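You operate a simulated robot arm through the tools that you are given. There is no shell and no other tool.

The job below is to be done with a simulated two-armed robot. You get a single attempt, and the scene is never put back.

## Task
Turn the left speed knob to 3. Take the green cup on the top of the left motor table and put it away on the shelf of the cooker. Fetch the sign marked "Filter B" from the top of the left motor table and set it on the cover of the left conveyor. Turn the outer red switch to off. Take the blue pad on the near lower shelf and put it away on the top of the left motor table. Take the white sign that says "Sesame" from the far lower shelf and put it on the shelf of the cooker. Press the cyclone one plunger two times. Pick up the green tag with one hand, pass it to the other hand and put it on the ledge of the dust stand. Open the well two lid. Do these in any order. Set down upright: green cup, sign, white sign, green tag.

It is judged by the outcome, as a careful person would: the job done as asked, and still so three seconds after it is handed in. It fails if anything else is knocked over, pushed out of place, dropped, spilled or broken. Lids that push on must go on centred and level and be pressed home; caps that screw on are set level and turned clockwise until they are tight.

## Robot
Two 6-joint arms with two-finger grippers on one trunk, on a base that moves. Base frame: it is fixed to the floor where the robot stands at the start and does not move with it; the origin is under the middle of the robot, x ahead of it, y to its left, z up. Lengths are in m, angles in rad, forces in N, time in s.
The left shoulder is at the start at [0.07, 0.148, 1.352], the right one opposite. With the tool pointing down near the work surface each hand reaches from about 0.54 to 0.64 m from the robot's upright axis, wherever it stands, measured 20 degrees to its own side. Places, roughly: blue pad (5x4x4 cm) [2.5, -2.4, 0.6]; cover of the left conveyor (24x72 cm) [0.5, -2.44, 0.36]; cyclone one plunger [8.1, -6.2, 1.1]; green cup (6x6x7 cm) [0.4, -1.3, 0.8]; green tag [8.75, -7.75, 1]; ledge of the dust stand (13x80 cm) [8.36, -6.24, 0.88]; left speed knob [-0.2, -2.5, 1]; outer red switch [1.2, -0.5, 0.7]; shelf of the cooker (50x12 cm) [7.34, -3.8, 0.8]; sign [0.75, -1, 0.75]; top of the left motor table [0.7, -1.1, 0.8]; well two lid [0.7, -7.3, 0.7]; white sign [4.5, -2.5, 0.75]. Payload 2.69 kg a hand.
The TCP of each hand is the grasp point between the finger pads, 0.02 m short of the fingertips. In the tool frame z runs along the fingers and y along their closing line. The gripper opens to 0.1 m; its body begins 0.063 m behind the TCP.
Orientation is told as [roll, pitch, yaw] about the base's x, y, z axes, in that order, counted from this pose: with the fingers straight down and closing along the base's y, the tool's x points along the base's -x, its y along +y and its z along -z.

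## Interface
- The arms move only by the tool step_arm. It takes "left_steps", "right_steps" or both (then of equal length, played together; a hand with none holds still); each is a list of rows, each a list of 7 numbers: the shift along the tool's x, y, z in m, then the turn, a rotation vector about the tool's x, y, z in rad, then the gripper command, from -1 (shut) to 1 (fully open), values between in proportion. In form: [[tx, ty, tz, wx, wy, wz, grip], ...]. A call has 1 to 20 rows; each row shifts and turns the commanded pose from where the row before left it, along the tool's axes as they then stand. A row lasts 0.2 s, in which the tool goes at most 0.05 m and 0.15 rad; a call with a longer step from one row to the next is refused whole, and so is a gripper value outside its range. Where a pose cannot be reached the arm comes as near as it can. A force on the tool above 40 N (or 10 N above the force at the start of the call, whichever is more), or a blocked arm, ends the call early, and 0.2 s more pass. The fingers move at their own pace (about 0.045 m/s each) and stop on an object; they squeeze with about 30 N. The grip force told is the motor's: it shows also when the fingers shut on nothing. Time passes only in rows, and 0.2 s behind the last, so rows that do not move let the fingers close. It gives the time, the measured TCP pose, the force on the tool (base axes), the opening and the grip force at its end, in the units of the frame above (readings bear some noise), with the torque about the TCP (base axes, N m) and any sound that the robot's microphone picked up.
- Cameras (640 x 400 px; columns grow to the right, rows downward): "scene" is now at [0.1224, 0.0068, 1.5832]; the picture's right is [0.05, -1.00, 0.00], its down [-0.68, -0.03, -0.73] and it looks along [0.73, 0.04, -0.68] (base axes); focal length 267 px, centre (320, 200). "left" rides on the left gripper at [0.07, 0.019, -0.099] in its tool frame; the picture's right is [-0.26, 0.97, 0.00], its down [-0.75, -0.20, -0.63] and it looks along [-0.61, -0.16, 0.78] (tool axes); focal length 230 px, centre (320, 200). "right" rides on the right gripper at [0.07, -0.019, -0.099] in its tool frame; the picture's right is [0.26, 0.97, 0.00], its down [-0.75, 0.20, -0.63] and it looks along [-0.61, 0.16, 0.78] (tool axes); focal length 230 px, centre (320, 200). There is no depth. A picture from a camera that has moved, and an enlarged one, comes with that camera's place and axes in the base frame and with its lens. The place of the scene camera against the robot may be out by one fixed shift of up to 0.025 m in any direction.
- camera(camera): a new picture of that camera. It takes no simulated time.
- move_column(by): slides the trunk up (or, below 0, down) by that many m; the arms and the scene camera ride with it, the base frame stays. It gives what a move gives, with no picture.
- drive_base(legs): drives the robot by 1 to 6 legs, each [ahead, turn to the left] in m and rad, along the robot's own axes; the way and the turn of a leg run together, so that a leg with both is an arc; at most 1.5 m and 3.142 rad a leg. The arms and the cameras ride along, it lands a little off, and it stops where it bumps. It gives what a move gives.
- pan_tilt(pan, tilt): turns the head with the scene camera to pan (to the left, within 1.501 rad either way) and tilt (down, from -0.506 to 1.204), counted from straight ahead of the robot. It gives what a move gives.
- zoom(camera, box): a new picture of the part [left, top, right, bottom] of that camera's present view, enlarged. It takes no simulated time.
- hand_in(): hands the job in; it is judged then, once.

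Nothing tells you exact positions but the pictures and the camera data. Unless the task says otherwise, let go and move clear before handing in.

The tools are called after "Request:" as a command line: name --argument value ..., lists and objects as JSON in quotes. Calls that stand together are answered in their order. step_arm: Moves the arms, as the interface text tells. Its arguments: {"type":"object","properties":{"left_steps":{"type":"array","items":{"type":"array","items":{"type":"number"}}},"right_steps":{"type":"array","items":{"type":"array","items":{"type":"number"}}}},"required":[]} The other tools are called the same way: move_column (by) moves the trunk up or down; drive_base (legs) drives the base; pan_tilt (pan, tilt) turns the head that bears the scene camera; camera (camera) takes a picture; zoom (camera, box) takes an enlarged picture of a part of a camera's view; hand_in () hands the job in.

At the start:

```text
t: 0.0
left_position: [0.4925, 0.1892, 1.0005]
left_tcp_rot: [0.0, 0.0, -0.001]
left_contact_force: [-0.2, 0.6, -0.1]
left_wrist_torque: [0.0, -0.02, -0.01]
left_gripper_width: 0.1001
left_grip_force: 0.0
right_position: [0.501, -0.1633, 0.9998]
right_tcp_rot: [0.0, 0.0, -0.001]
right_contact_force: [-0.2, 0.3, 0.5]
right_wrist_torque: [0.02, -0.02, 0.01]
right_gripper_width: 0.1001
right_grip_force: 0.0
trunk travel left (down, up): [-0.91, 0.03]
robot x, y, heading: [-0.0011, -0.0026, -0.001]
head pan, tilt (commanded): [0.049, 0.754]
```

scene: 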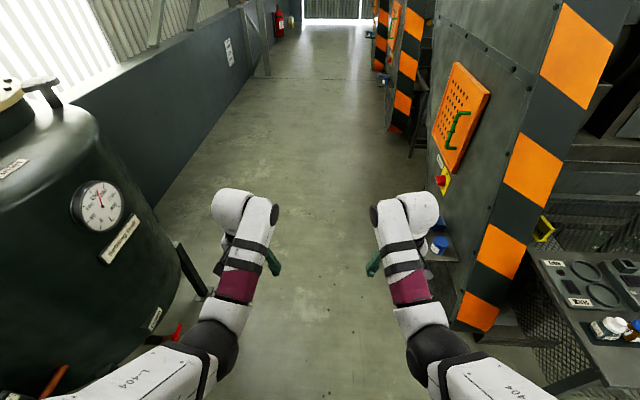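
right: 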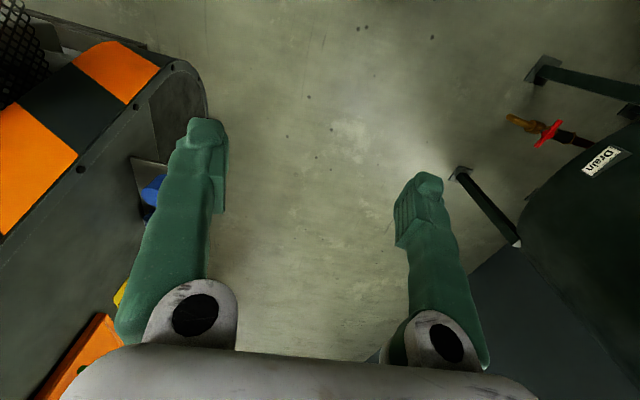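
left: 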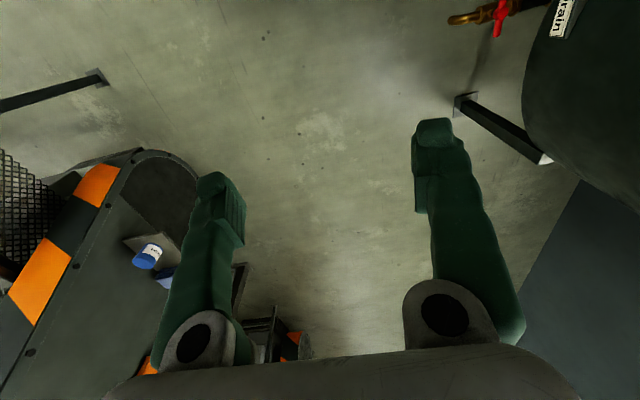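

I see a factory aisle with a tank on the left, striped machine guards on the right and a table at the lower right. I'll look around with the head camera before moving anything.

Request:
pan_tilt --pan -0.8 --tilt 0.5

Request:
camera --camera "scene"

Request:
pan_tilt --pan -1.5 --tilt 0.5

Request:
camera --camera "scene"

```text
t: 1.2
left_position: [0.4911, 0.1888, 0.9993]
left_tcp_rot: [-0.002, 0.0, -0.001]
left_contact_force: [0.1, -1.0, -0.7]
left_wrist_torque: [-0.02, 0.0, -0.01]
left_gripper_width: 0.1002
left_grip_force: 0.0
right_position: [0.5001, -0.1627, 1.0001]
right_tcp_rot: [-0.001, 0.0, 0.0]
right_contact_force: [-0.5, -0.5, -0.1]
right_wrist_torque: [-0.01, -0.01, 0.0]
right_gripper_width: 0.1
right_grip_force: 0.1
trunk travel left (down, up): [-0.91, 0.03]
robot x, y, heading: [-0.0009, 0.0019, 0.0]
head pan, tilt (commanded): [-0.799, 0.499]
```

```text
taken
camera scene: at [0.1033, -0.0624, 1.6054], right [-0.72, -0.7, 0.0], down [-0.33, 0.34, -0.88], along [0.61, -0.63, -0.48], focal length 267 px, centre (320, 200)
```

scene: 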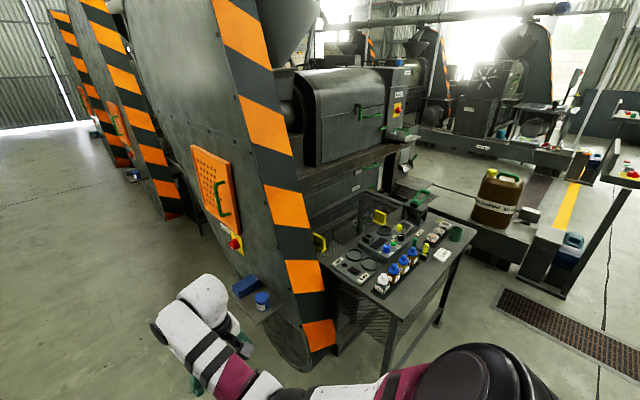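

```text
t: 2.2
left_position: [0.4916, 0.1888, 1.0006]
left_tcp_rot: [-0.001, 0.0, 0.002]
left_contact_force: [-0.4, -0.6, -0.5]
left_wrist_torque: [-0.01, -0.02, -0.02]
left_gripper_width: 0.0998
left_grip_force: 0.1
right_position: [0.5001, -0.1622, 1.001]
right_tcp_rot: [-0.001, 0.0, -0.002]
right_contact_force: [0.7, -1.0, 0.0]
right_wrist_torque: [-0.02, -0.01, -0.02]
right_gripper_width: 0.1001
right_grip_force: 0.0
trunk travel left (down, up): [-0.91, 0.03]
robot x, y, heading: [0.0033, 0.0021, 0.001]
head pan, tilt (commanded): [-1.499, 0.499]
```

```text
taken
camera scene: at [0.0464, -0.088, 1.6054], right [-1.0, -0.07, 0.0], down [-0.03, 0.48, -0.88], along [0.06, -0.88, -0.48], focal length 267 px, centre (320, 200)
```

scene: 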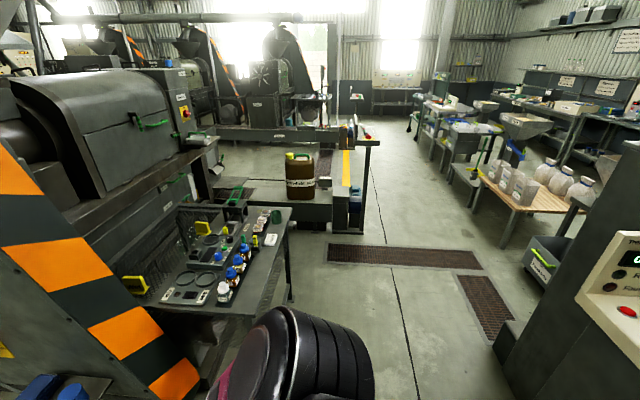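

The motor table with bottles, cups and signs is to the right, and the red switch is on the striped guard. I'll zoom in on both.

Request:
zoom --camera "scene" --box '[120, 180, 320, 310]'

Request:
pan_tilt --pan -0.8 --tilt 0.5

Request:
zoom --camera "scene" --box '[310, 190, 490, 310]'

Request:
zoom --camera "scene" --box '[180, 130, 300, 330]'

Request:
zoom --camera "scene" --box '[360, 20, 640, 240]'

```text
3.08 times, centred on (220, 245) of scene
camera zoom: at [0.0464, -0.088, 1.6054], right [-1.0, -0.07, 0.0], down [-0.03, 0.48, -0.88], along [0.06, -0.88, -0.48], focal length 822 px, centre (628, 62)
```

zoom: 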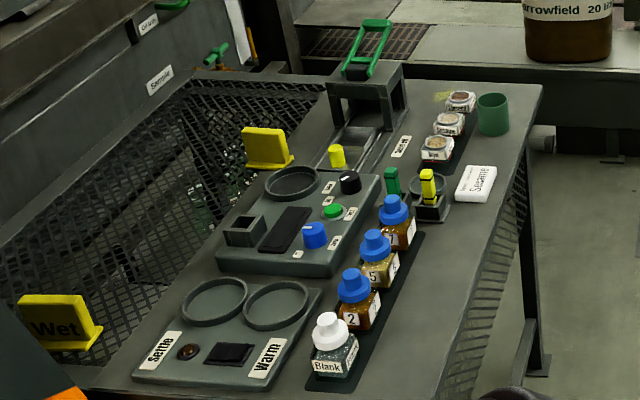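

```text
t: 3.3
left_position: [0.4917, 0.1896, 0.9999]
left_tcp_rot: [0.001, -0.001, 0.0]
left_contact_force: [1.2, -0.9, -0.7]
left_wrist_torque: [0.01, 0.01, 0.02]
left_gripper_width: 0.1002
left_grip_force: 0.0
right_position: [0.4997, -0.163, 0.9993]
right_tcp_rot: [0.001, 0.0, 0.002]
right_contact_force: [0.7, 0.9, -0.6]
right_wrist_torque: [-0.01, 0.02, 0.0]
right_gripper_width: 0.1
right_grip_force: 0.1
trunk travel left (down, up): [-0.91, 0.03]
robot x, y, heading: [-0.0007, 0.0004, 0.002]
head pan, tilt (commanded): [-0.799, 0.499]
```

```text
3.33 times, centred on (400, 250) of scene
camera zoom: at [0.1031, -0.0626, 1.6054], right [-0.72, -0.7, 0.0], down [-0.33, 0.34, -0.88], along [0.61, -0.63, -0.48], focal length 890 px, centre (53, 33)
```

zoom: 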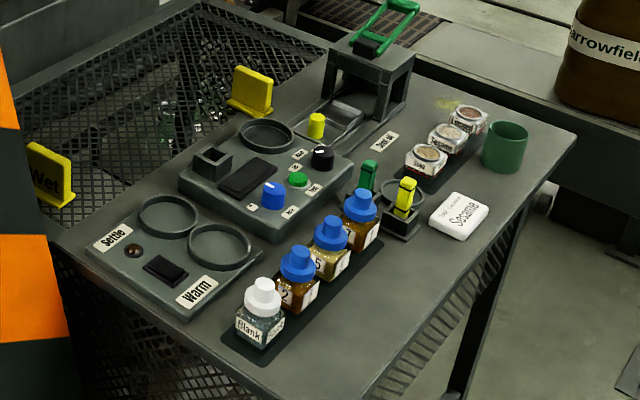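

```text
2.00 times, centred on (240, 230) of scene
camera zoom: at [0.1031, -0.0626, 1.6054], right [-0.72, -0.7, 0.0], down [-0.33, 0.34, -0.88], along [0.61, -0.63, -0.48], focal length 534 px, centre (480, 140)
```

zoom: 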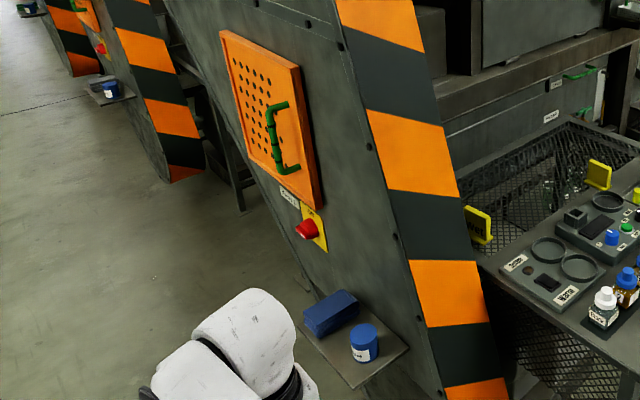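

```text
1.82 times, centred on (500, 130) of scene
camera zoom: at [0.1031, -0.0626, 1.6054], right [-0.72, -0.7, 0.0], down [-0.33, 0.34, -0.88], along [0.61, -0.63, -0.48], focal length 486 px, centre (-7, 327)
```

zoom: 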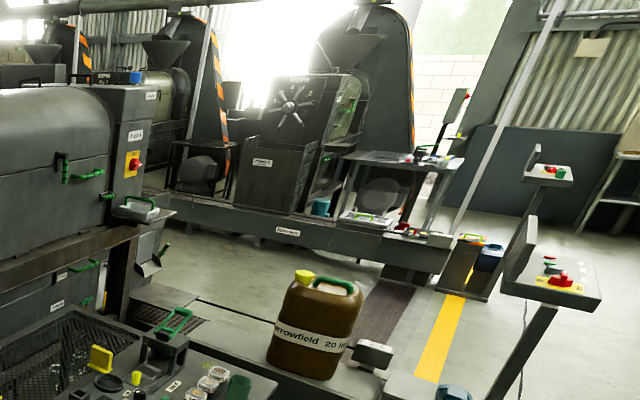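

Request:
pan_tilt --pan -0.4 --tilt 0.7

Request:
zoom --camera "scene" --box '[160, 0, 640, 300]'

Request:
zoom --camera "scene" --box '[220, 80, 380, 240]'

Request:
pan_tilt --pan -1.5 --tilt 0.3

Request:
zoom --camera "scene" --box '[130, 50, 450, 250]'

Request:
zoom --camera "scene" --box '[380, 50, 640, 250]'

```text
t: 4.2
left_position: [0.492, 0.1898, 1.0002]
left_tcp_rot: [0.001, 0.0, 0.0]
left_contact_force: [1.0, -0.2, -0.5]
left_wrist_torque: [-0.03, 0.0, 0.0]
left_gripper_width: 0.0999
left_grip_force: 0.0
right_position: [0.5007, -0.1631, 0.9991]
right_tcp_rot: [0.0, -0.001, 0.0]
right_contact_force: [-0.4, -0.4, 0.0]
right_wrist_torque: [-0.02, -0.03, -0.02]
right_gripper_width: 0.1
right_grip_force: 0.0
trunk travel left (down, up): [-0.91, 0.03]
robot x, y, heading: [-0.0007, 0.0002, -0.001]
head pan, tilt (commanded): [-0.4, 0.7]
```

```text
1.33 times, centred on (400, 150) of scene
camera zoom: at [0.118, -0.0304, 1.5877], right [-0.39, -0.92, 0.0], down [-0.59, 0.25, -0.77], along [0.7, -0.3, -0.64], focal length 356 px, centre (213, 267)
```

zoom: 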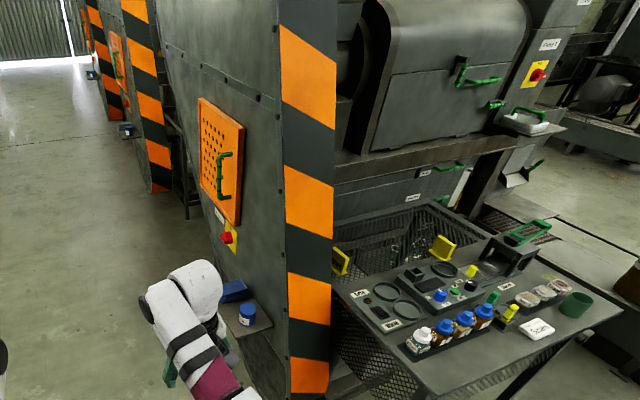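

```text
2.50 times, centred on (300, 160) of scene
camera zoom: at [0.118, -0.0304, 1.5877], right [-0.39, -0.92, 0.0], down [-0.59, 0.25, -0.77], along [0.7, -0.3, -0.64], focal length 668 px, centre (370, 300)
```

zoom: 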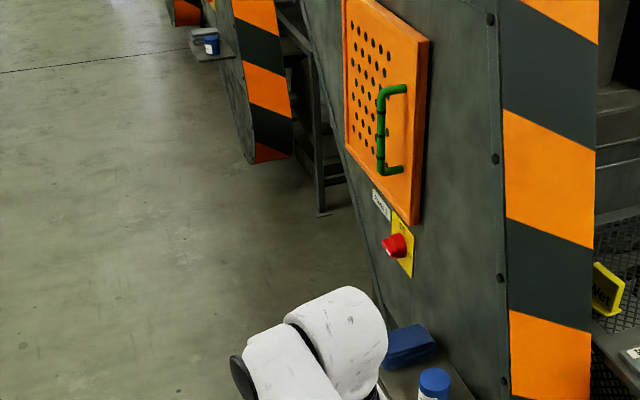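

```text
t: 5.5
left_position: [0.4918, 0.1888, 1.0004]
left_tcp_rot: [0.0, 0.001, -0.001]
left_contact_force: [0.1, 0.3, 0.5]
left_wrist_torque: [0.0, 0.0, 0.01]
left_gripper_width: 0.0999
left_grip_force: 0.2
right_position: [0.5011, -0.1624, 1.0002]
right_tcp_rot: [0.001, 0.001, -0.002]
right_contact_force: [0.2, -0.1, -0.1]
right_wrist_torque: [0.03, 0.0, 0.0]
right_gripper_width: 0.1002
right_grip_force: 0.1
trunk travel left (down, up): [-0.91, 0.03]
robot x, y, heading: [0.0011, 0.003, -0.002]
head pan, tilt (commanded): [-1.499, 0.3]
```

```text
2.00 times, centred on (290, 150) of scene
camera zoom: at [0.0466, -0.0904, 1.6238], right [-1.0, -0.07, 0.0], down [-0.02, 0.3, -0.96], along [0.07, -0.95, -0.3], focal length 534 px, centre (380, 300)
```

zoom: 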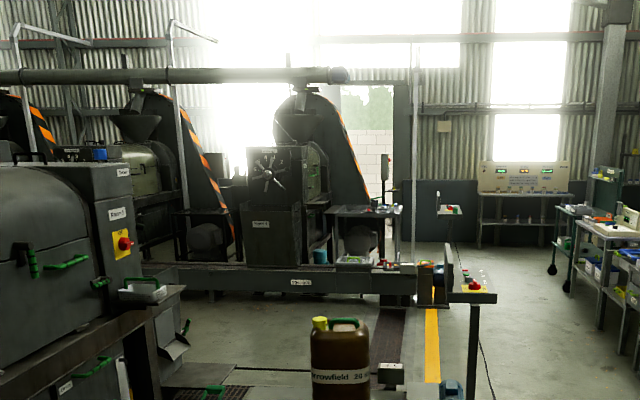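

```text
2.00 times, centred on (510, 150) of scene
camera zoom: at [0.0466, -0.0904, 1.6238], right [-1.0, -0.07, 0.0], down [-0.02, 0.3, -0.96], along [0.07, -0.95, -0.3], focal length 534 px, centre (-60, 300)
```

zoom: 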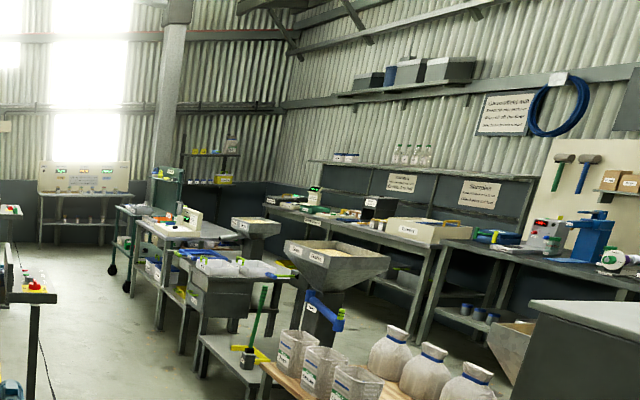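

The outer red switch sits on the side of the first guard, near [1.2, -0.57, 0.7]. I'll drive a little ahead and left, then turn to face it and have a look.

Request:
pan_tilt --pan 0.8 --tilt 0.6

Request:
camera --camera "scene"

Request:
pan_tilt --pan 0.0 --tilt 0.6

Request:
camera --camera "scene"

```text
t: 7.6
left_position: [0.4916, 0.1896, 0.9992]
left_tcp_rot: [0.0, -0.001, 0.001]
left_contact_force: [-0.2, 0.3, 0.1]
left_wrist_torque: [0.01, -0.04, 0.02]
left_gripper_width: 0.1001
left_grip_force: 0.1
right_position: [0.5001, -0.1624, 0.9987]
right_tcp_rot: [0.001, 0.0, -0.001]
right_contact_force: [0.7, -0.1, -0.3]
right_wrist_torque: [-0.02, 0.01, 0.02]
right_gripper_width: 0.1
right_grip_force: 0.1
trunk travel left (down, up): [-0.91, 0.03]
robot x, y, heading: [-0.0002, 0.0013, -0.003]
head pan, tilt (commanded): [0.799, 0.6]
```

```text
taken
camera scene: at [0.1015, 0.066, 1.5963], right [0.72, -0.7, 0.0], down [-0.39, -0.4, -0.83], along [0.58, 0.59, -0.56], focal length 267 px, centre (320, 200)
```

scene: 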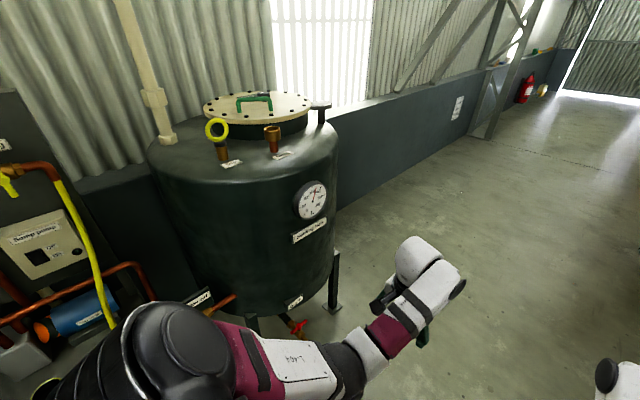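

```text
t: 8.8
left_position: [0.4914, 0.1893, 0.9993]
left_tcp_rot: [-0.001, 0.0, 0.0]
left_contact_force: [0.0, 0.3, -0.4]
left_wrist_torque: [0.02, -0.01, -0.01]
left_gripper_width: 0.1001
left_grip_force: 0.0
right_position: [0.5009, -0.1631, 1.0004]
right_tcp_rot: [-0.001, 0.0, 0.0]
right_contact_force: [-1.6, 0.4, 0.3]
right_wrist_torque: [-0.01, -0.05, -0.04]
right_gripper_width: 0.1
right_grip_force: 0.0
trunk travel left (down, up): [-0.91, 0.03]
robot x, y, heading: [0.0025, 0.0007, 0.001]
head pan, tilt (commanded): [0.0, 0.6]
```

```text
taken
camera scene: at [0.1281, 0.0029, 1.5963], right [0.0, -1.0, 0.0], down [-0.57, 0.0, -0.82], along [0.82, 0.0, -0.57], focal length 267 px, centre (320, 200)
```

scene: 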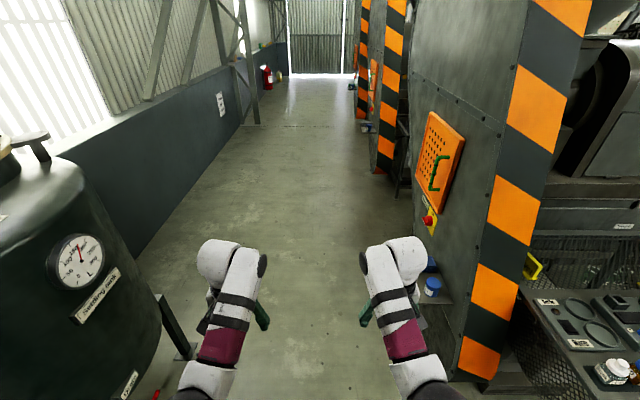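

The aisle ahead is clear and the tank is to the left. I'll drive to about (1.18, 0.2) and turn right to face the switch panel.

Request:
drive_base --legs '[[0, 0.15], [1.2, 0], [0, -1.72]]'

Request:
camera --camera "scene"

```text
t: 19.7
left_position: [1.3672, -0.3007, 0.9991]
left_tcp_rot: [0.0, -0.001, -1.583]
left_contact_force: [0.4, 0.2, 0.8]
left_wrist_torque: [-0.01, -0.04, 0.0]
left_gripper_width: 0.1001
left_grip_force: 0.1
right_position: [1.0154, -0.3043, 0.9995]
right_tcp_rot: [0.0, 0.0, -1.583]
right_contact_force: [-0.1, -0.2, -0.2]
right_wrist_torque: [-0.01, 0.02, 0.03]
right_gripper_width: 0.1
right_grip_force: 0.2
trunk travel left (down, up): [-0.91, 0.03]
robot x, y, heading: [1.1829, 0.199, -1.588]
head pan, tilt (commanded): [0.0, 0.6]
```

```text
taken
camera scene: at [1.1719, 0.058, 1.5963], right [-1.0, 0.01, 0.0], down [0.01, 0.57, -0.82], along [-0.01, -0.82, -0.57], focal length 267 px, centre (320, 200)
```

scene: 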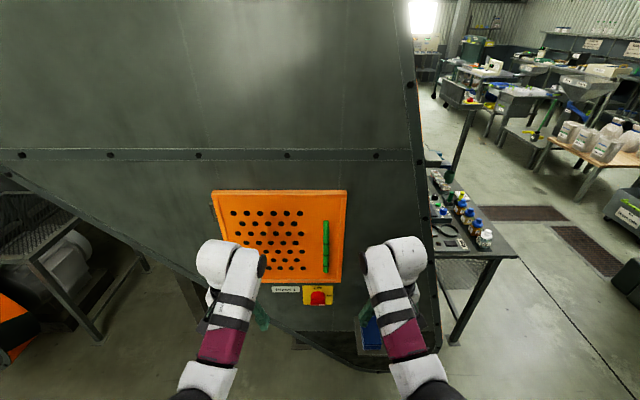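

Request:
zoom --camera "scene" --box '[260, 270, 370, 340]'

Request:
zoom --camera "scene" --box '[410, 150, 530, 270]'

Request:
camera --camera "left"

Request:
camera --camera "right"

```text
5.71 times, centred on (315, 305) of scene
camera zoom: at [1.1719, 0.058, 1.5963], right [-1.0, 0.01, 0.0], down [0.01, 0.57, -0.82], along [-0.01, -0.82, -0.57], focal length 1526 px, centre (349, -400)
```

zoom: 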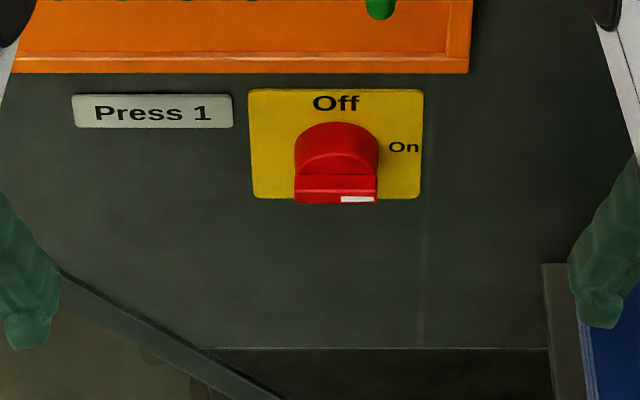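

```text
3.33 times, centred on (470, 210) of scene
camera zoom: at [1.1719, 0.058, 1.5963], right [-1.0, 0.01, 0.0], down [0.01, 0.57, -0.82], along [-0.01, -0.82, -0.57], focal length 890 px, centre (-180, 167)
```

zoom: 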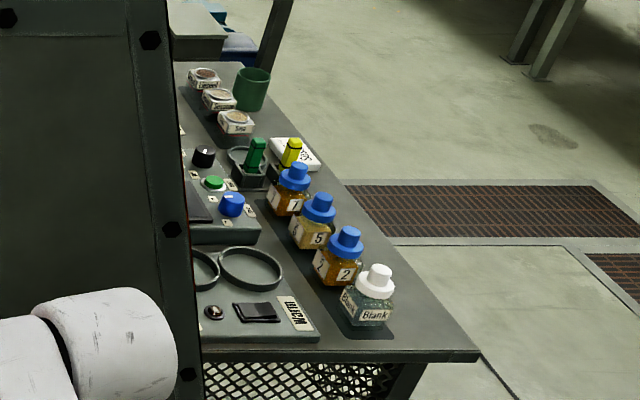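

```text
taken
camera left: at [1.3866, -0.2301, 1.0988], right [0.96, -0.27, 0.0], down [-0.21, -0.75, 0.63], along [-0.17, -0.61, -0.78], focal length 230 px, centre (320, 200)
```

left: 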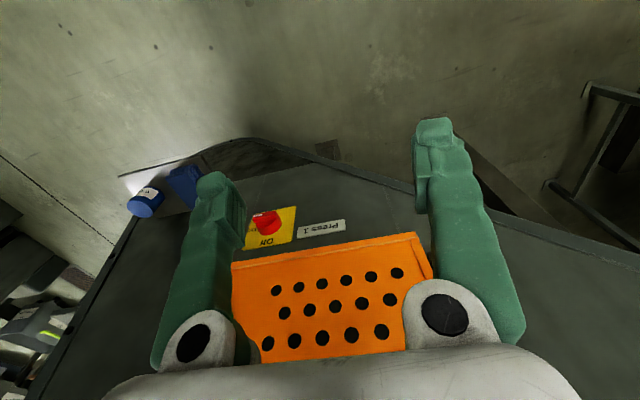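

```text
taken
camera right: at [0.9976, -0.2345, 1.0997], right [0.97, 0.25, 0.0], down [0.19, -0.75, 0.63], along [0.15, -0.61, -0.78], focal length 230 px, centre (320, 200)
```

right: 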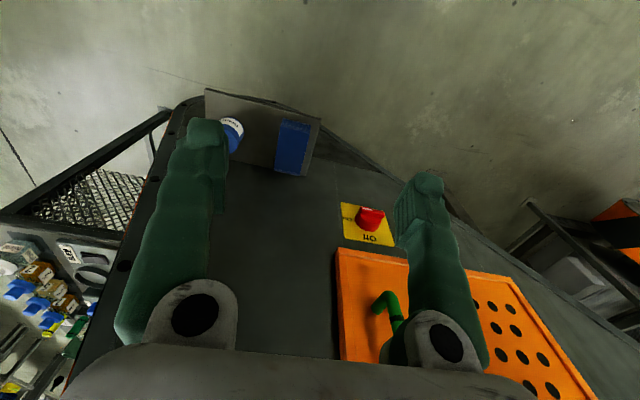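

The switch's white pointer is at "On", to the right, and "Off" is at the top, so it needs a quarter turn counter-clockwise. Triangulation puts the knob tip at about [1.183, -0.537, 0.738]. I'll point the right hand forward, roll it so the fingers close vertically, and lower the trunk.

Request:
step_arm --right_steps '[[0, 0, 0, 0, -0.1428, 0, 1], [0, 0, 0, 0, -0.1428, 0, 1], [0, 0, 0, 0, -0.1428, 0, 1], [0, 0, 0, 0, -0.1428, 0, 1], [0, 0, 0, 0, -0.1428, 0, 1], [0, 0, 0, 0, -0.1428, 0, 1], [0, 0, 0, 0, -0.1428, 0, 1], [0, 0, 0, 0, -0.1428, 0, 1], [0, 0, 0, 0, -0.1428, 0, 1], [0, 0, 0, 0, -0.1428, 0, 1], [0, 0, 0, 0, -0.1428, 0, 1]]'

Request:
camera --camera "scene"

```text
t: 21.0
left_position: [1.3671, -0.2988, 0.9995]
left_tcp_rot: [-0.001, 0.0, -1.583]
left_contact_force: [0.3, -0.1, -1.0]
left_wrist_torque: [-0.03, -0.01, 0.01]
left_gripper_width: 0.0999
left_grip_force: 0.0
right_position: [0.9511, -0.3096, 1.0077]
right_tcp_rot: [-0.205, -0.726, -1.471]
right_contact_force: [0.4, 0.2, 0.6]
right_wrist_torque: [0.01, 0.01, 0.01]
right_gripper_width: 0.1002
right_grip_force: 0.0
trunk travel left (down, up): [-0.91, 0.03]
robot x, y, heading: [1.1849, 0.1907, -1.583]
head pan, tilt (commanded): [0.0, 0.6]
stopped in row 6 (right hand): the arm was blocked; the commanded pose is now the measured one
```

```text
taken
camera scene: at [1.172, 0.0599, 1.5965], right [-1.0, 0.01, 0.0], down [0.01, 0.56, -0.83], along [-0.01, -0.83, -0.56], focal length 267 px, centre (320, 200)
```

scene: 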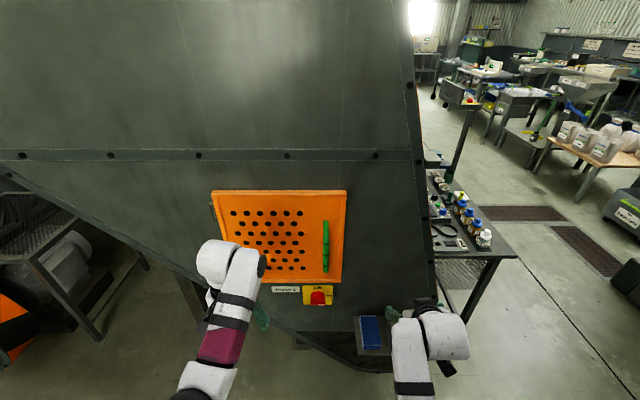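

The right arm was blocked because the hand was too close to the body. I'll back up 0.2 m so the hand can extend forward while it tilts.

Request:
drive_base --legs '[[-0.2, 0]]'

Request:
step_arm --right_steps '[[-0.03, 0, 0.02, -0.065, -0.087, 0.042, 1], [-0.03, 0, 0.02, -0.065, -0.087, 0.042, 1], [-0.024, 0, 0.03, 0, 0, 0, 1], [-0.024, 0, 0.03, 0, 0, 0, 1], [-0.02, 0, 0.03, 0, -0.1, 0, 1], [-0.016, 0, 0.03, 0, -0.1, 0, 1]]'

```text
t: 22.6
left_position: [1.3673, -0.1019, 0.9986]
left_tcp_rot: [0.0, 0.005, -1.585]
left_contact_force: [-0.2, -0.6, -0.5]
left_wrist_torque: [0.0, -0.02, -0.02]
left_gripper_width: 0.1002
left_grip_force: 0.1
right_position: [0.9528, -0.112, 1.0051]
right_tcp_rot: [-0.202, -0.723, -1.477]
right_contact_force: [-0.3, -0.1, -0.6]
right_wrist_torque: [-0.04, -0.03, 0.03]
right_gripper_width: 0.0999
right_grip_force: 0.0
trunk travel left (down, up): [-0.91, 0.03]
robot x, y, heading: [1.1906, 0.3895, -1.584]
head pan, tilt (commanded): [0.0, 0.6]
```

```text
t: 24.0
left_position: [1.3681, -0.1009, 0.9985]
left_tcp_rot: [0.0, 0.002, -1.586]
left_contact_force: [0.4, -1.0, -1.1]
left_wrist_torque: [0.01, -0.02, 0.0]
left_gripper_width: 0.1001
left_grip_force: 0.1
right_position: [0.9464, -0.3246, 1.0174]
right_tcp_rot: [-0.021, -1.104, -1.571]
right_contact_force: [-0.1, 1.1, -0.2]
right_wrist_torque: [-0.03, 0.02, 0.0]
right_gripper_width: 0.1
right_grip_force: 0.0
right hand out of reach, approached as far as the arm can: row 6
trunk travel left (down, up): [-0.91, 0.03]
robot x, y, heading: [1.188, 0.397, -1.588]
head pan, tilt (commanded): [0.0, 0.6]
```

Request:
move_column --by -0.4

Request:
step_arm --right_steps '[[-0.03, 0, -0.03, 0, -0.1, 0, 1], [-0.03, 0, -0.03, 0, -0.1, 0, 1], [-0.03, 0, -0.02, 0, -0.1, 0, 1], [-0.03, 0, -0.01, 0, -0.1, 0, 1], [-0.01, 0, 0, 0, -0.067, 0, 1]]'

Request:
camera --camera "right"

Request:
camera --camera "scene"

```text
t: 27.8
left_position: [1.3686, -0.0994, 0.5998]
left_tcp_rot: [0.002, 0.001, -1.586]
left_contact_force: [0.1, 0.3, 0.4]
left_wrist_torque: [-0.03, 0.0, -0.01]
left_gripper_width: 0.1001
left_grip_force: 0.0
right_position: [0.9478, -0.3227, 0.6178]
right_tcp_rot: [-0.02, -1.102, -1.573]
right_contact_force: [-0.1, 0.9, 0.8]
right_wrist_torque: [-0.02, 0.03, -0.02]
right_gripper_width: 0.0998
right_grip_force: 0.1
trunk travel left (down, up): [-0.51, 0.43]
robot x, y, heading: [1.1898, 0.3941, -1.583]
head pan, tilt (commanded): [0.0, 0.6]
```

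```text
t: 29.0
left_position: [1.369, -0.0988, 0.5994]
left_tcp_rot: [0.0, 0.0, -1.587]
left_contact_force: [-0.5, 0.9, -0.7]
left_wrist_torque: [0.01, -0.04, 0.01]
left_gripper_width: 0.0999
left_grip_force: 0.0
right_position: [0.9496, -0.2778, 0.7737]
right_tcp_rot: [-1.498, -1.561, -0.092]
right_contact_force: [1.1, 0.0, -0.2]
right_wrist_torque: [0.0, 0.0, 0.01]
right_gripper_width: 0.1002
right_grip_force: 0.0
trunk travel left (down, up): [-0.51, 0.43]
robot x, y, heading: [1.1837, 0.3984, -1.586]
head pan, tilt (commanded): [0.0, 0.6]
```

```text
taken
camera right: at [0.9322, -0.1783, 0.7046], right [0.96, -0.02, -0.27], down [0.22, 0.62, 0.75], along [0.15, -0.78, 0.61], focal length 230 px, centre (320, 200)
```

right: 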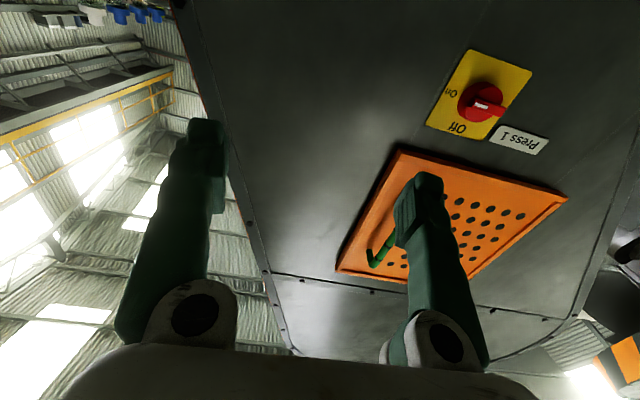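

```text
taken
camera scene: at [1.1736, 0.2593, 1.1963], right [-1.0, 0.02, 0.0], down [0.01, 0.57, -0.82], along [-0.01, -0.82, -0.57], focal length 267 px, centre (320, 200)
```

scene: 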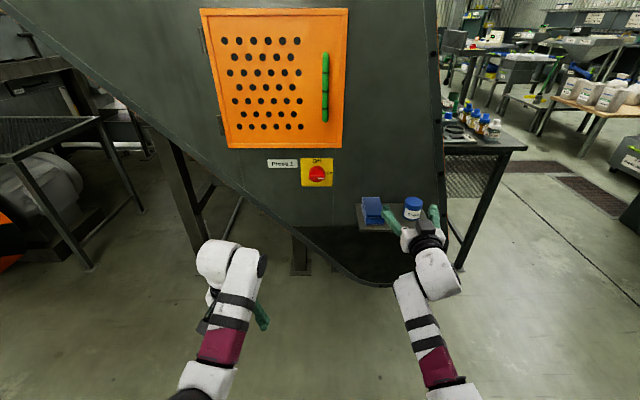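

Request:
zoom --camera "right" --box '[410, 40, 560, 160]'

Request:
zoom --camera "scene" --box '[260, 145, 360, 205]'

```text
3.33 times, centred on (485, 100) of right
camera zoom: at [0.9322, -0.1783, 0.7046], right [0.96, -0.02, -0.27], down [0.22, 0.62, 0.75], along [0.15, -0.78, 0.61], focal length 767 px, centre (-230, 533)
```

zoom: 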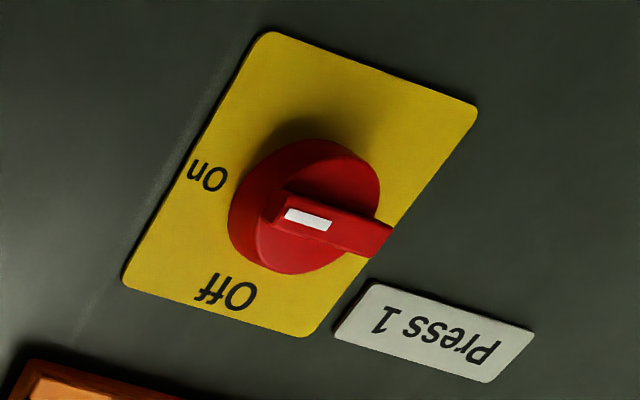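

```text
6.40 times, centred on (310, 175) of scene
camera zoom: at [1.1736, 0.2593, 1.1963], right [-1.0, 0.02, 0.0], down [0.01, 0.57, -0.82], along [-0.01, -0.82, -0.57], focal length 1710 px, centre (384, 360)
```

zoom: 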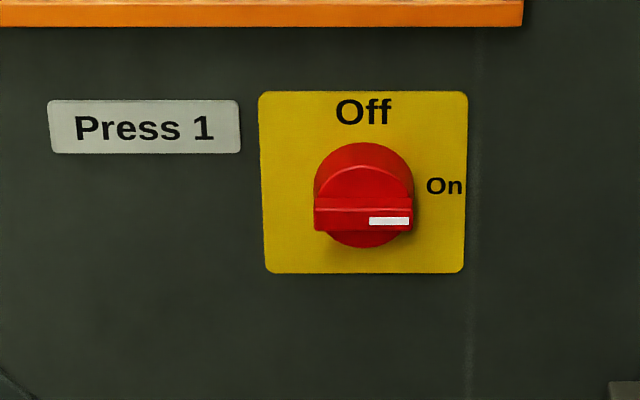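

The knob has a horizontal ridge about 3 cm proud of the plate, with the ridge front near [1.183, -0.527, 0.738] and the plate near y=-0.556. I'll line the right hand up with it and roll the fingers vertical, keeping the left hand out of the way.

Request:
step_arm --right_steps '[[0, 0.0467, 0, 0, 0, 0, 1], [0, 0.0467, 0, 0, 0, 0, 1], [0, 0.0467, 0, 0, 0, 0, 1], [0, 0.0467, 0, 0, 0, 0, 1], [0, 0.0467, 0, 0, 0, 0, 1], [0.036, 0, 0, 0, 0, 0, 1]]' --left_steps '[[0, 0.02, 0, 0, 0, 0, 1], [0, 0.02, 0, 0, 0, 0, 1], [0, 0.02, 0, 0, 0, 0, 1], [0, 0.02, 0, 0, 0, 0, 1], [0, 0, 0, 0, 0, 0, 1], [0, 0, 0, 0, 0, 0, 1]]'

Request:
step_arm --right_steps '[[0, 0, 0, 0, 0, 0.1428, 0.6], [0, 0, 0, 0, 0, 0.1428, 0.6], [0, 0, 0, 0, 0, 0.1428, 0.6], [0, 0, 0, 0, 0, 0.1428, 0.6], [0, 0, 0, 0, 0, 0.1428, 0.6], [0, 0, 0, 0, 0, 0.1428, 0.6], [0, 0, 0, 0, 0, 0.1428, 0.6], [0, 0, 0, 0, 0, 0.1428, 0.6], [0, 0, 0, 0, 0, 0.1428, 0.6], [0, 0, 0, 0, 0, 0.1428, 0.6], [0, 0, 0, 0, 0, 0.1428, 0.6]]'

Request:
camera --camera "right"

```text
t: 30.4
left_position: [1.4476, -0.0999, 0.5985]
left_tcp_rot: [-0.001, 0.0, -1.586]
left_contact_force: [-0.1, -0.4, -0.4]
left_wrist_torque: [0.02, 0.01, -0.01]
left_gripper_width: 0.0999
left_grip_force: 0.0
right_position: [1.1855, -0.2836, 0.7329]
right_tcp_rot: [-1.485, -1.563, -0.102]
right_contact_force: [-0.3, 0.0, 0.6]
right_wrist_torque: [-0.02, 0.03, 0.03]
right_gripper_width: 0.1001
right_grip_force: 0.0
trunk travel left (down, up): [-0.51, 0.43]
robot x, y, heading: [1.1885, 0.3951, -1.588]
head pan, tilt (commanded): [0.0, 0.6]
```

```text
t: 33.0
left_position: [1.4484, -0.1005, 0.5975]
left_tcp_rot: [-0.001, 0.0, -1.588]
left_contact_force: [-0.1, 0.6, 0.4]
left_wrist_torque: [0.01, -0.01, 0.01]
left_gripper_width: 0.1
left_grip_force: 0.1
right_position: [1.1147, -0.2717, 0.7828]
right_tcp_rot: [1.614, -0.112, 3.062]
right_contact_force: [0.0, 1.0, -0.7]
right_wrist_torque: [0.02, -0.04, 0.02]
right_gripper_width: 0.0799
right_grip_force: 0.1
right hand out of reach, approached as far as the arm can: row 8, 9, 10, 11
trunk travel left (down, up): [-0.51, 0.43]
robot x, y, heading: [1.1888, 0.3939, -1.583]
head pan, tilt (commanded): [0.0, 0.6]
stopped in row 11 (right hand): the arm was blocked; the commanded pose is now the measured one
```

```text
taken
camera right: at [1.1898, -0.1794, 0.7527], right [0.37, 0.01, 0.93], down [-0.67, 0.69, 0.26], along [-0.64, -0.72, 0.26], focal length 230 px, centre (320, 200)
```

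right: 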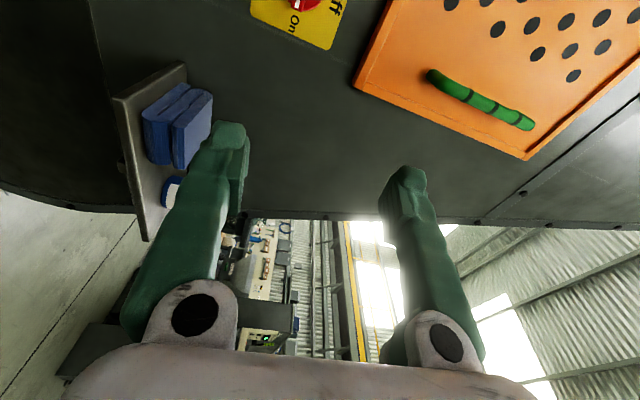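

The wrist roll limit pushed the hand off to the right, so the target should sit a little to the robot's right. I'll shift the base about 0.1 m to its left with a small turn, move, and turn back.

Request:
drive_base --legs '[[0, 0.785], [0.14, 0], [0, -0.785]]'

Request:
camera --camera "right"

Request:
camera --camera "scene"

```text
t: 38.5
left_position: [1.5551, -0.196, 0.5983]
left_tcp_rot: [-0.001, 0.0, -1.57]
left_contact_force: [0.1, 0.6, -0.3]
left_wrist_torque: [-0.02, -0.02, 0.0]
left_gripper_width: 0.1
left_grip_force: 0.1
right_position: [1.2253, -0.3727, 0.784]
right_tcp_rot: [1.616, -0.11, 3.081]
right_contact_force: [-0.1, -0.8, 0.5]
right_wrist_torque: [0.01, 0.03, 0.0]
right_gripper_width: 0.0801
right_grip_force: 0.1
trunk travel left (down, up): [-0.51, 0.43]
robot x, y, heading: [1.2874, 0.2958, -1.573]
head pan, tilt (commanded): [0.0, 0.6]
```

```text
taken
camera right: at [1.2977, -0.2784, 0.7536], right [0.36, 0.02, 0.93], down [-0.69, 0.68, 0.25], along [-0.63, -0.73, 0.26], focal length 230 px, centre (320, 200)
```

right: 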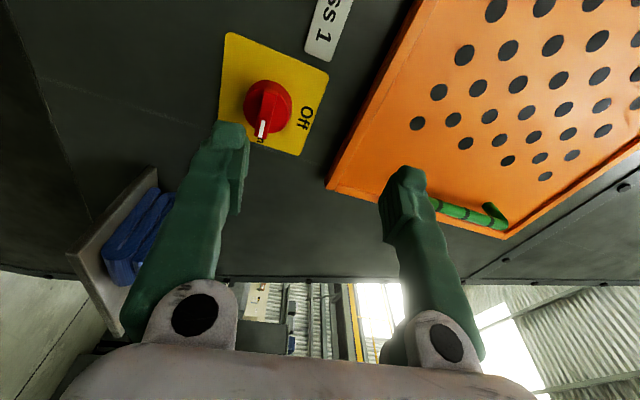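

```text
taken
camera scene: at [1.2736, 0.1601, 1.1963], right [-1.0, 0.0, 0.0], down [0.0, 0.57, -0.82], along [0.0, -0.82, -0.57], focal length 267 px, centre (320, 200)
```

scene: 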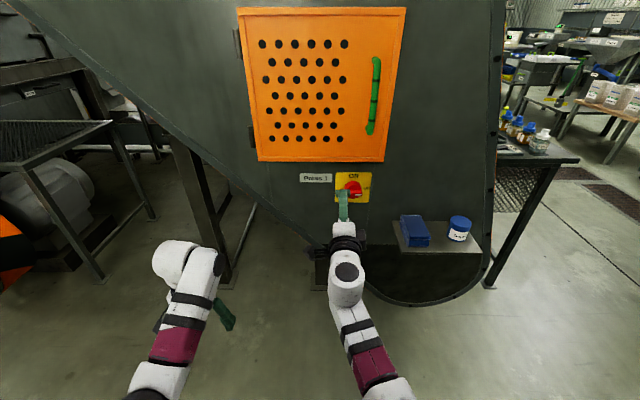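

Request:
step_arm --right_steps '[[-0.0175, -0.0245, 0, 0.022, 0.028, 0.0, 0.2], [-0.0175, -0.0245, 0, 0.022, 0.028, 0.0, 0.2], [0, 0, 0, 0, 0, 0.06, 0.2]]'

Request:
drive_base --legs '[[0.09, 0]]'

Request:
camera --camera "right"

Request:
camera --camera "scene"

```text
t: 39.3
left_position: [1.5538, -0.1953, 0.5991]
left_tcp_rot: [0.001, 0.001, -1.571]
left_contact_force: [-0.7, 0.0, 0.9]
left_wrist_torque: [0.02, 0.01, 0.02]
left_gripper_width: 0.0997
left_grip_force: 0.1
right_position: [1.1839, -0.3681, 0.7441]
right_tcp_rot: [1.56, -0.05, 3.137]
right_contact_force: [1.0, 0.0, 0.0]
right_wrist_torque: [0.01, -0.06, 0.02]
right_gripper_width: 0.0598
right_grip_force: 0.1
right hand out of reach, approached as far as the arm can: row 2, 3
trunk travel left (down, up): [-0.51, 0.43]
robot x, y, heading: [1.2873, 0.2969, -1.572]
head pan, tilt (commanded): [0.0, 0.6]
```

```text
t: 40.4
left_position: [1.554, -0.2864, 0.5993]
left_tcp_rot: [0.001, 0.0, -1.57]
left_contact_force: [-0.8, 0.9, -0.2]
left_wrist_torque: [0.01, 0.01, 0.01]
left_gripper_width: 0.0999
left_grip_force: 0.0
right_position: [1.1826, -0.4586, 0.744]
right_tcp_rot: [1.56, -0.051, 3.137]
right_contact_force: [-0.2, 0.1, -0.3]
right_wrist_torque: [-0.01, 0.0, -0.01]
right_gripper_width: 0.06
right_grip_force: 0.0
trunk travel left (down, up): [-0.51, 0.43]
robot x, y, heading: [1.2892, 0.2059, -1.571]
head pan, tilt (commanded): [0.0, 0.6]
```

```text
taken
camera right: at [1.2529, -0.3591, 0.7238], right [0.31, -0.01, 0.95], down [-0.74, 0.63, 0.25], along [-0.6, -0.78, 0.18], focal length 230 px, centre (320, 200)
```

right: 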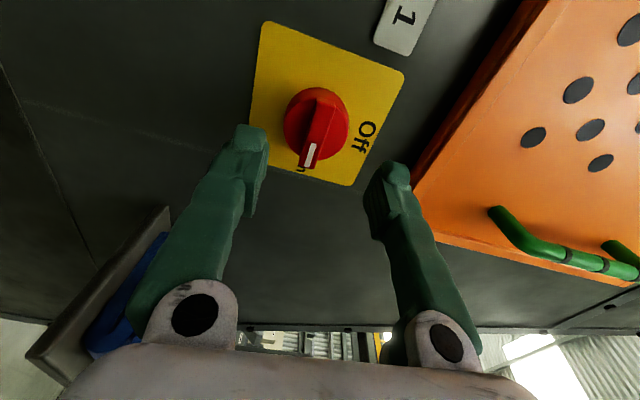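

```text
taken
camera scene: at [1.2737, 0.0699, 1.1962], right [-1.0, 0.0, 0.0], down [0.0, 0.57, -0.82], along [0.0, -0.82, -0.57], focal length 267 px, centre (320, 200)
```

scene: 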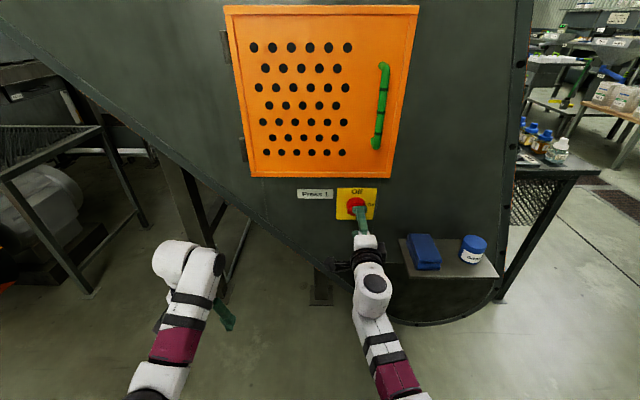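

The hand is lined up with the ridge. Next I'll advance about 6 cm and close on it.

Request:
step_arm --right_steps '[[0, -0.005, 0.02, 0, 0, 0, 0.2], [0, 0, 0.02, 0, 0, 0, 0.2], [0, 0, 0.018, 0, 0, 0, 0.2]]'

Request:
camera --camera "right"

```text
t: 41.2
left_position: [1.5531, -0.2858, 0.5986]
left_tcp_rot: [0.0, 0.0, -1.57]
left_contact_force: [-0.5, 0.0, 0.4]
left_wrist_torque: [0.01, -0.02, 0.01]
left_gripper_width: 0.1
left_grip_force: 0.0
right_position: [1.1759, -0.4929, 0.7657]
right_tcp_rot: [1.557, -0.054, 3.136]
right_contact_force: [-1.2, 0.2, 0.1]
right_wrist_torque: [-0.01, -0.01, 0.0]
right_gripper_width: 0.0598
right_grip_force: 0.1
right hand out of reach, approached as far as the arm can: row 1, 2, 3
trunk travel left (down, up): [-0.51, 0.43]
robot x, y, heading: [1.286, 0.2092, -1.569]
head pan, tilt (commanded): [0.0, 0.6]
```

```text
taken
camera right: at [1.2455, -0.3947, 0.7469], right [0.31, -0.02, 0.95], down [-0.74, 0.63, 0.25], along [-0.6, -0.78, 0.18], focal length 230 px, centre (320, 200)
```

right: 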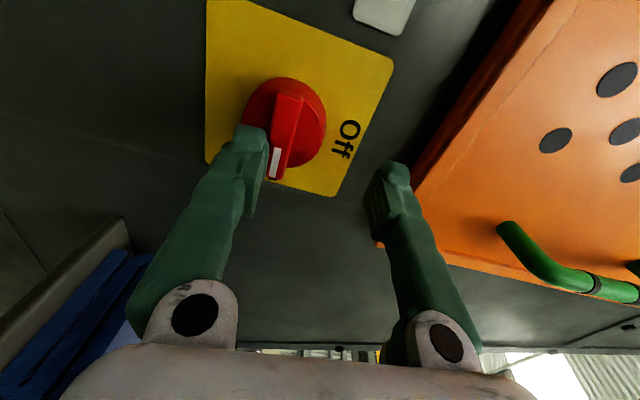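

The arm runs out of reach when extended this way. I'll put it back where it was and use the base for the last 6 cm instead.

Request:
step_arm --right_steps '[[0, 0, -0.018, 0, 0, 0, 0.2], [0, 0, -0.02, 0, 0, 0, 0.2], [0, 0.005, -0.03, 0, 0, 0, 0.2]]'

Request:
camera --camera "right"

```text
t: 42.2
left_position: [1.5538, -0.2857, 0.5974]
left_tcp_rot: [-0.003, 0.0, -1.574]
left_contact_force: [-0.1, 0.1, -0.8]
left_wrist_torque: [0.0, 0.01, 0.01]
left_gripper_width: 0.1001
left_grip_force: 0.0
right_position: [1.138, -0.4372, 0.7897]
right_tcp_rot: [1.607, -0.147, 3.093]
right_contact_force: [-0.4, 0.0, 0.1]
right_wrist_torque: [-0.01, 0.0, 0.01]
right_gripper_width: 0.06
right_grip_force: 0.0
trunk travel left (down, up): [-0.51, 0.43]
robot x, y, heading: [1.2836, 0.2043, -1.568]
head pan, tilt (commanded): [0.0, 0.6]
stopped in row 3 (right hand): the arm was blocked; the commanded pose is now the measured one
```

```text
taken
camera right: at [1.2091, -0.342, 0.7582], right [0.4, 0.02, 0.92], down [-0.69, 0.67, 0.29], along [-0.61, -0.74, 0.28], focal length 230 px, centre (320, 200)
```

right: 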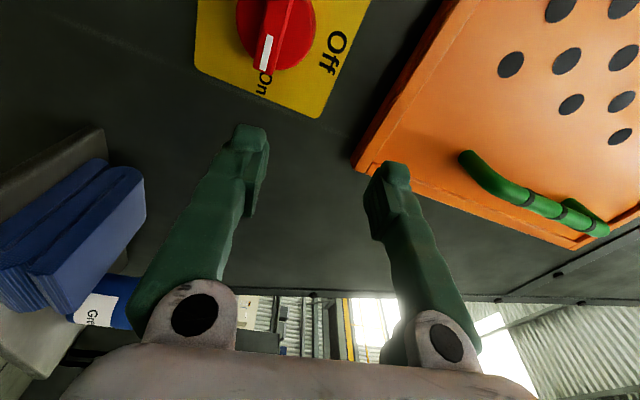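

The right wrist is at its roll limit. I'll back off and roll it the other way to learn its full range; the left arm should be a mirror image.

Request:
drive_base --legs '[[-0.12, 0]]'

Request:
step_arm --right_steps '[[0, 0, 0, 0, 0, -0.15, 0.2], [0, 0, 0, 0, 0, -0.15, 0.2], [0, 0, 0, 0, 0, -0.15, 0.2], [0, 0, 0, 0, 0, -0.15, 0.2], [0, 0, 0, 0, 0, -0.15, 0.2], [0, 0, 0, 0, 0, -0.15, 0.2], [0, 0, 0, 0, 0, -0.15, 0.2], [0, 0, 0, 0, 0, -0.15, 0.2], [0, 0, 0, 0, 0, -0.15, 0.2], [0, 0, 0, 0, 0, -0.15, 0.2], [0, 0, 0, 0, 0, -0.15, 0.2], [0, 0, 0, 0, 0, -0.15, 0.2], [0, 0, 0, 0, 0, -0.15, 0.2], [0, 0, 0, 0, 0, -0.15, 0.2], [0, 0, 0, 0, 0, -0.15, 0.2], [0, 0, 0, 0, 0, -0.15, 0.2], [0, 0, 0, 0, 0, -0.15, 0.2], [0, 0, 0, 0, 0, -0.15, 0.2], [0, 0, 0, 0, 0, -0.15, 0.2], [0, 0, 0, 0, 0, -0.1, 0.2]]'

Request:
camera --camera "scene"

```text
t: 43.4
left_position: [1.5521, -0.1666, 0.5985]
left_tcp_rot: [0.0, 0.0, -1.571]
left_contact_force: [-0.2, -0.2, 0.1]
left_wrist_torque: [0.01, -0.05, 0.01]
left_gripper_width: 0.0998
left_grip_force: 0.1
right_position: [1.1379, -0.3181, 0.791]
right_tcp_rot: [1.607, -0.149, 3.093]
right_contact_force: [-0.5, 0.1, -0.6]
right_wrist_torque: [0.0, -0.03, 0.0]
right_gripper_width: 0.0598
right_grip_force: 0.0
trunk travel left (down, up): [-0.51, 0.43]
robot x, y, heading: [1.2838, 0.3272, -1.574]
head pan, tilt (commanded): [0.0, 0.6]
```

```text
t: 47.6
left_position: [1.5538, -0.1668, 0.5981]
left_tcp_rot: [0.001, 0.0, -1.572]
left_contact_force: [0.2, -0.3, -0.8]
left_wrist_torque: [0.05, 0.02, 0.02]
left_gripper_width: 0.0999
left_grip_force: 0.0
right_position: [1.1375, -0.3185, 0.7887]
right_tcp_rot: [-1.606, -0.038, -0.043]
right_contact_force: [-0.1, -0.8, -0.6]
right_wrist_torque: [-0.01, -0.04, -0.03]
right_gripper_width: 0.0601
right_grip_force: 0.1
trunk travel left (down, up): [-0.51, 0.43]
robot x, y, heading: [1.285, 0.3265, -1.577]
head pan, tilt (commanded): [0.0, 0.6]
```

```text
taken
camera scene: at [1.2737, 0.1894, 1.1963], right [-1.0, 0.0, 0.0], down [0.0, 0.57, -0.82], along [0.0, -0.82, -0.57], focal length 267 px, centre (320, 200)
```

scene: 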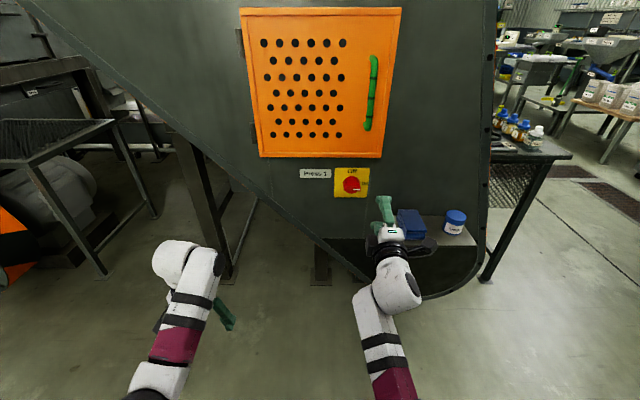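

The right arm rolls to -90° with no trouble. I'll test whether it can carry on to -180°, which would let it turn the knob directly.

Request:
step_arm --right_steps '[[0, 0, 0, 0, 0, -0.143, 0.2], [0, 0, 0, 0, 0, -0.143, 0.2], [0, 0, 0, 0, 0, -0.143, 0.2], [0, 0, 0, 0, 0, -0.143, 0.2], [0, 0, 0, 0, 0, -0.143, 0.2], [0, 0, 0, 0, 0, -0.143, 0.2], [0, 0, 0, 0, 0, -0.143, 0.2], [0, 0, 0, 0, 0, -0.143, 0.2], [0, 0, 0, 0, 0, -0.143, 0.2], [0, 0, 0, 0, 0, -0.143, 0.2], [0, 0, 0, 0, 0, -0.143, 0.2]]'

Request:
camera --camera "right"

```text
t: 50.0
left_position: [1.5531, -0.1663, 0.5987]
left_tcp_rot: [0.0, 0.001, -1.572]
left_contact_force: [0.4, 0.4, 0.4]
left_wrist_torque: [-0.01, 0.04, 0.0]
left_gripper_width: 0.0998
left_grip_force: 0.1
right_position: [1.1383, -0.3186, 0.7899]
right_tcp_rot: [-2.309, 1.519, -0.781]
right_contact_force: [0.9, -0.2, -0.3]
right_wrist_torque: [0.03, 0.01, -0.02]
right_gripper_width: 0.0597
right_grip_force: 0.1
trunk travel left (down, up): [-0.51, 0.43]
robot x, y, heading: [1.284, 0.3265, -1.57]
head pan, tilt (commanded): [0.0, 0.6]
```

```text
taken
camera right: at [1.1581, -0.2172, 0.8576], right [-0.97, 0.05, 0.22], down [-0.15, 0.61, -0.78], along [-0.17, -0.79, -0.59], focal length 230 px, centre (320, 200)
```

right: 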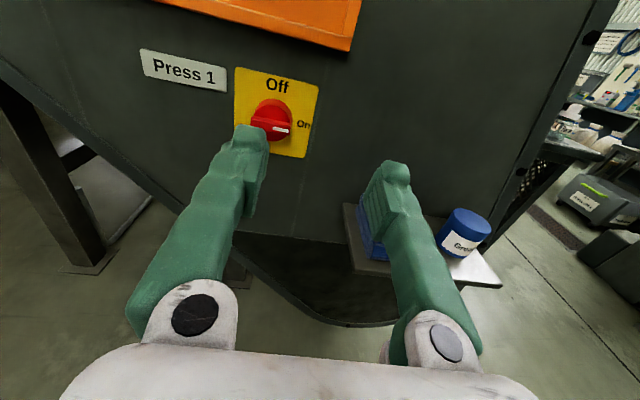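

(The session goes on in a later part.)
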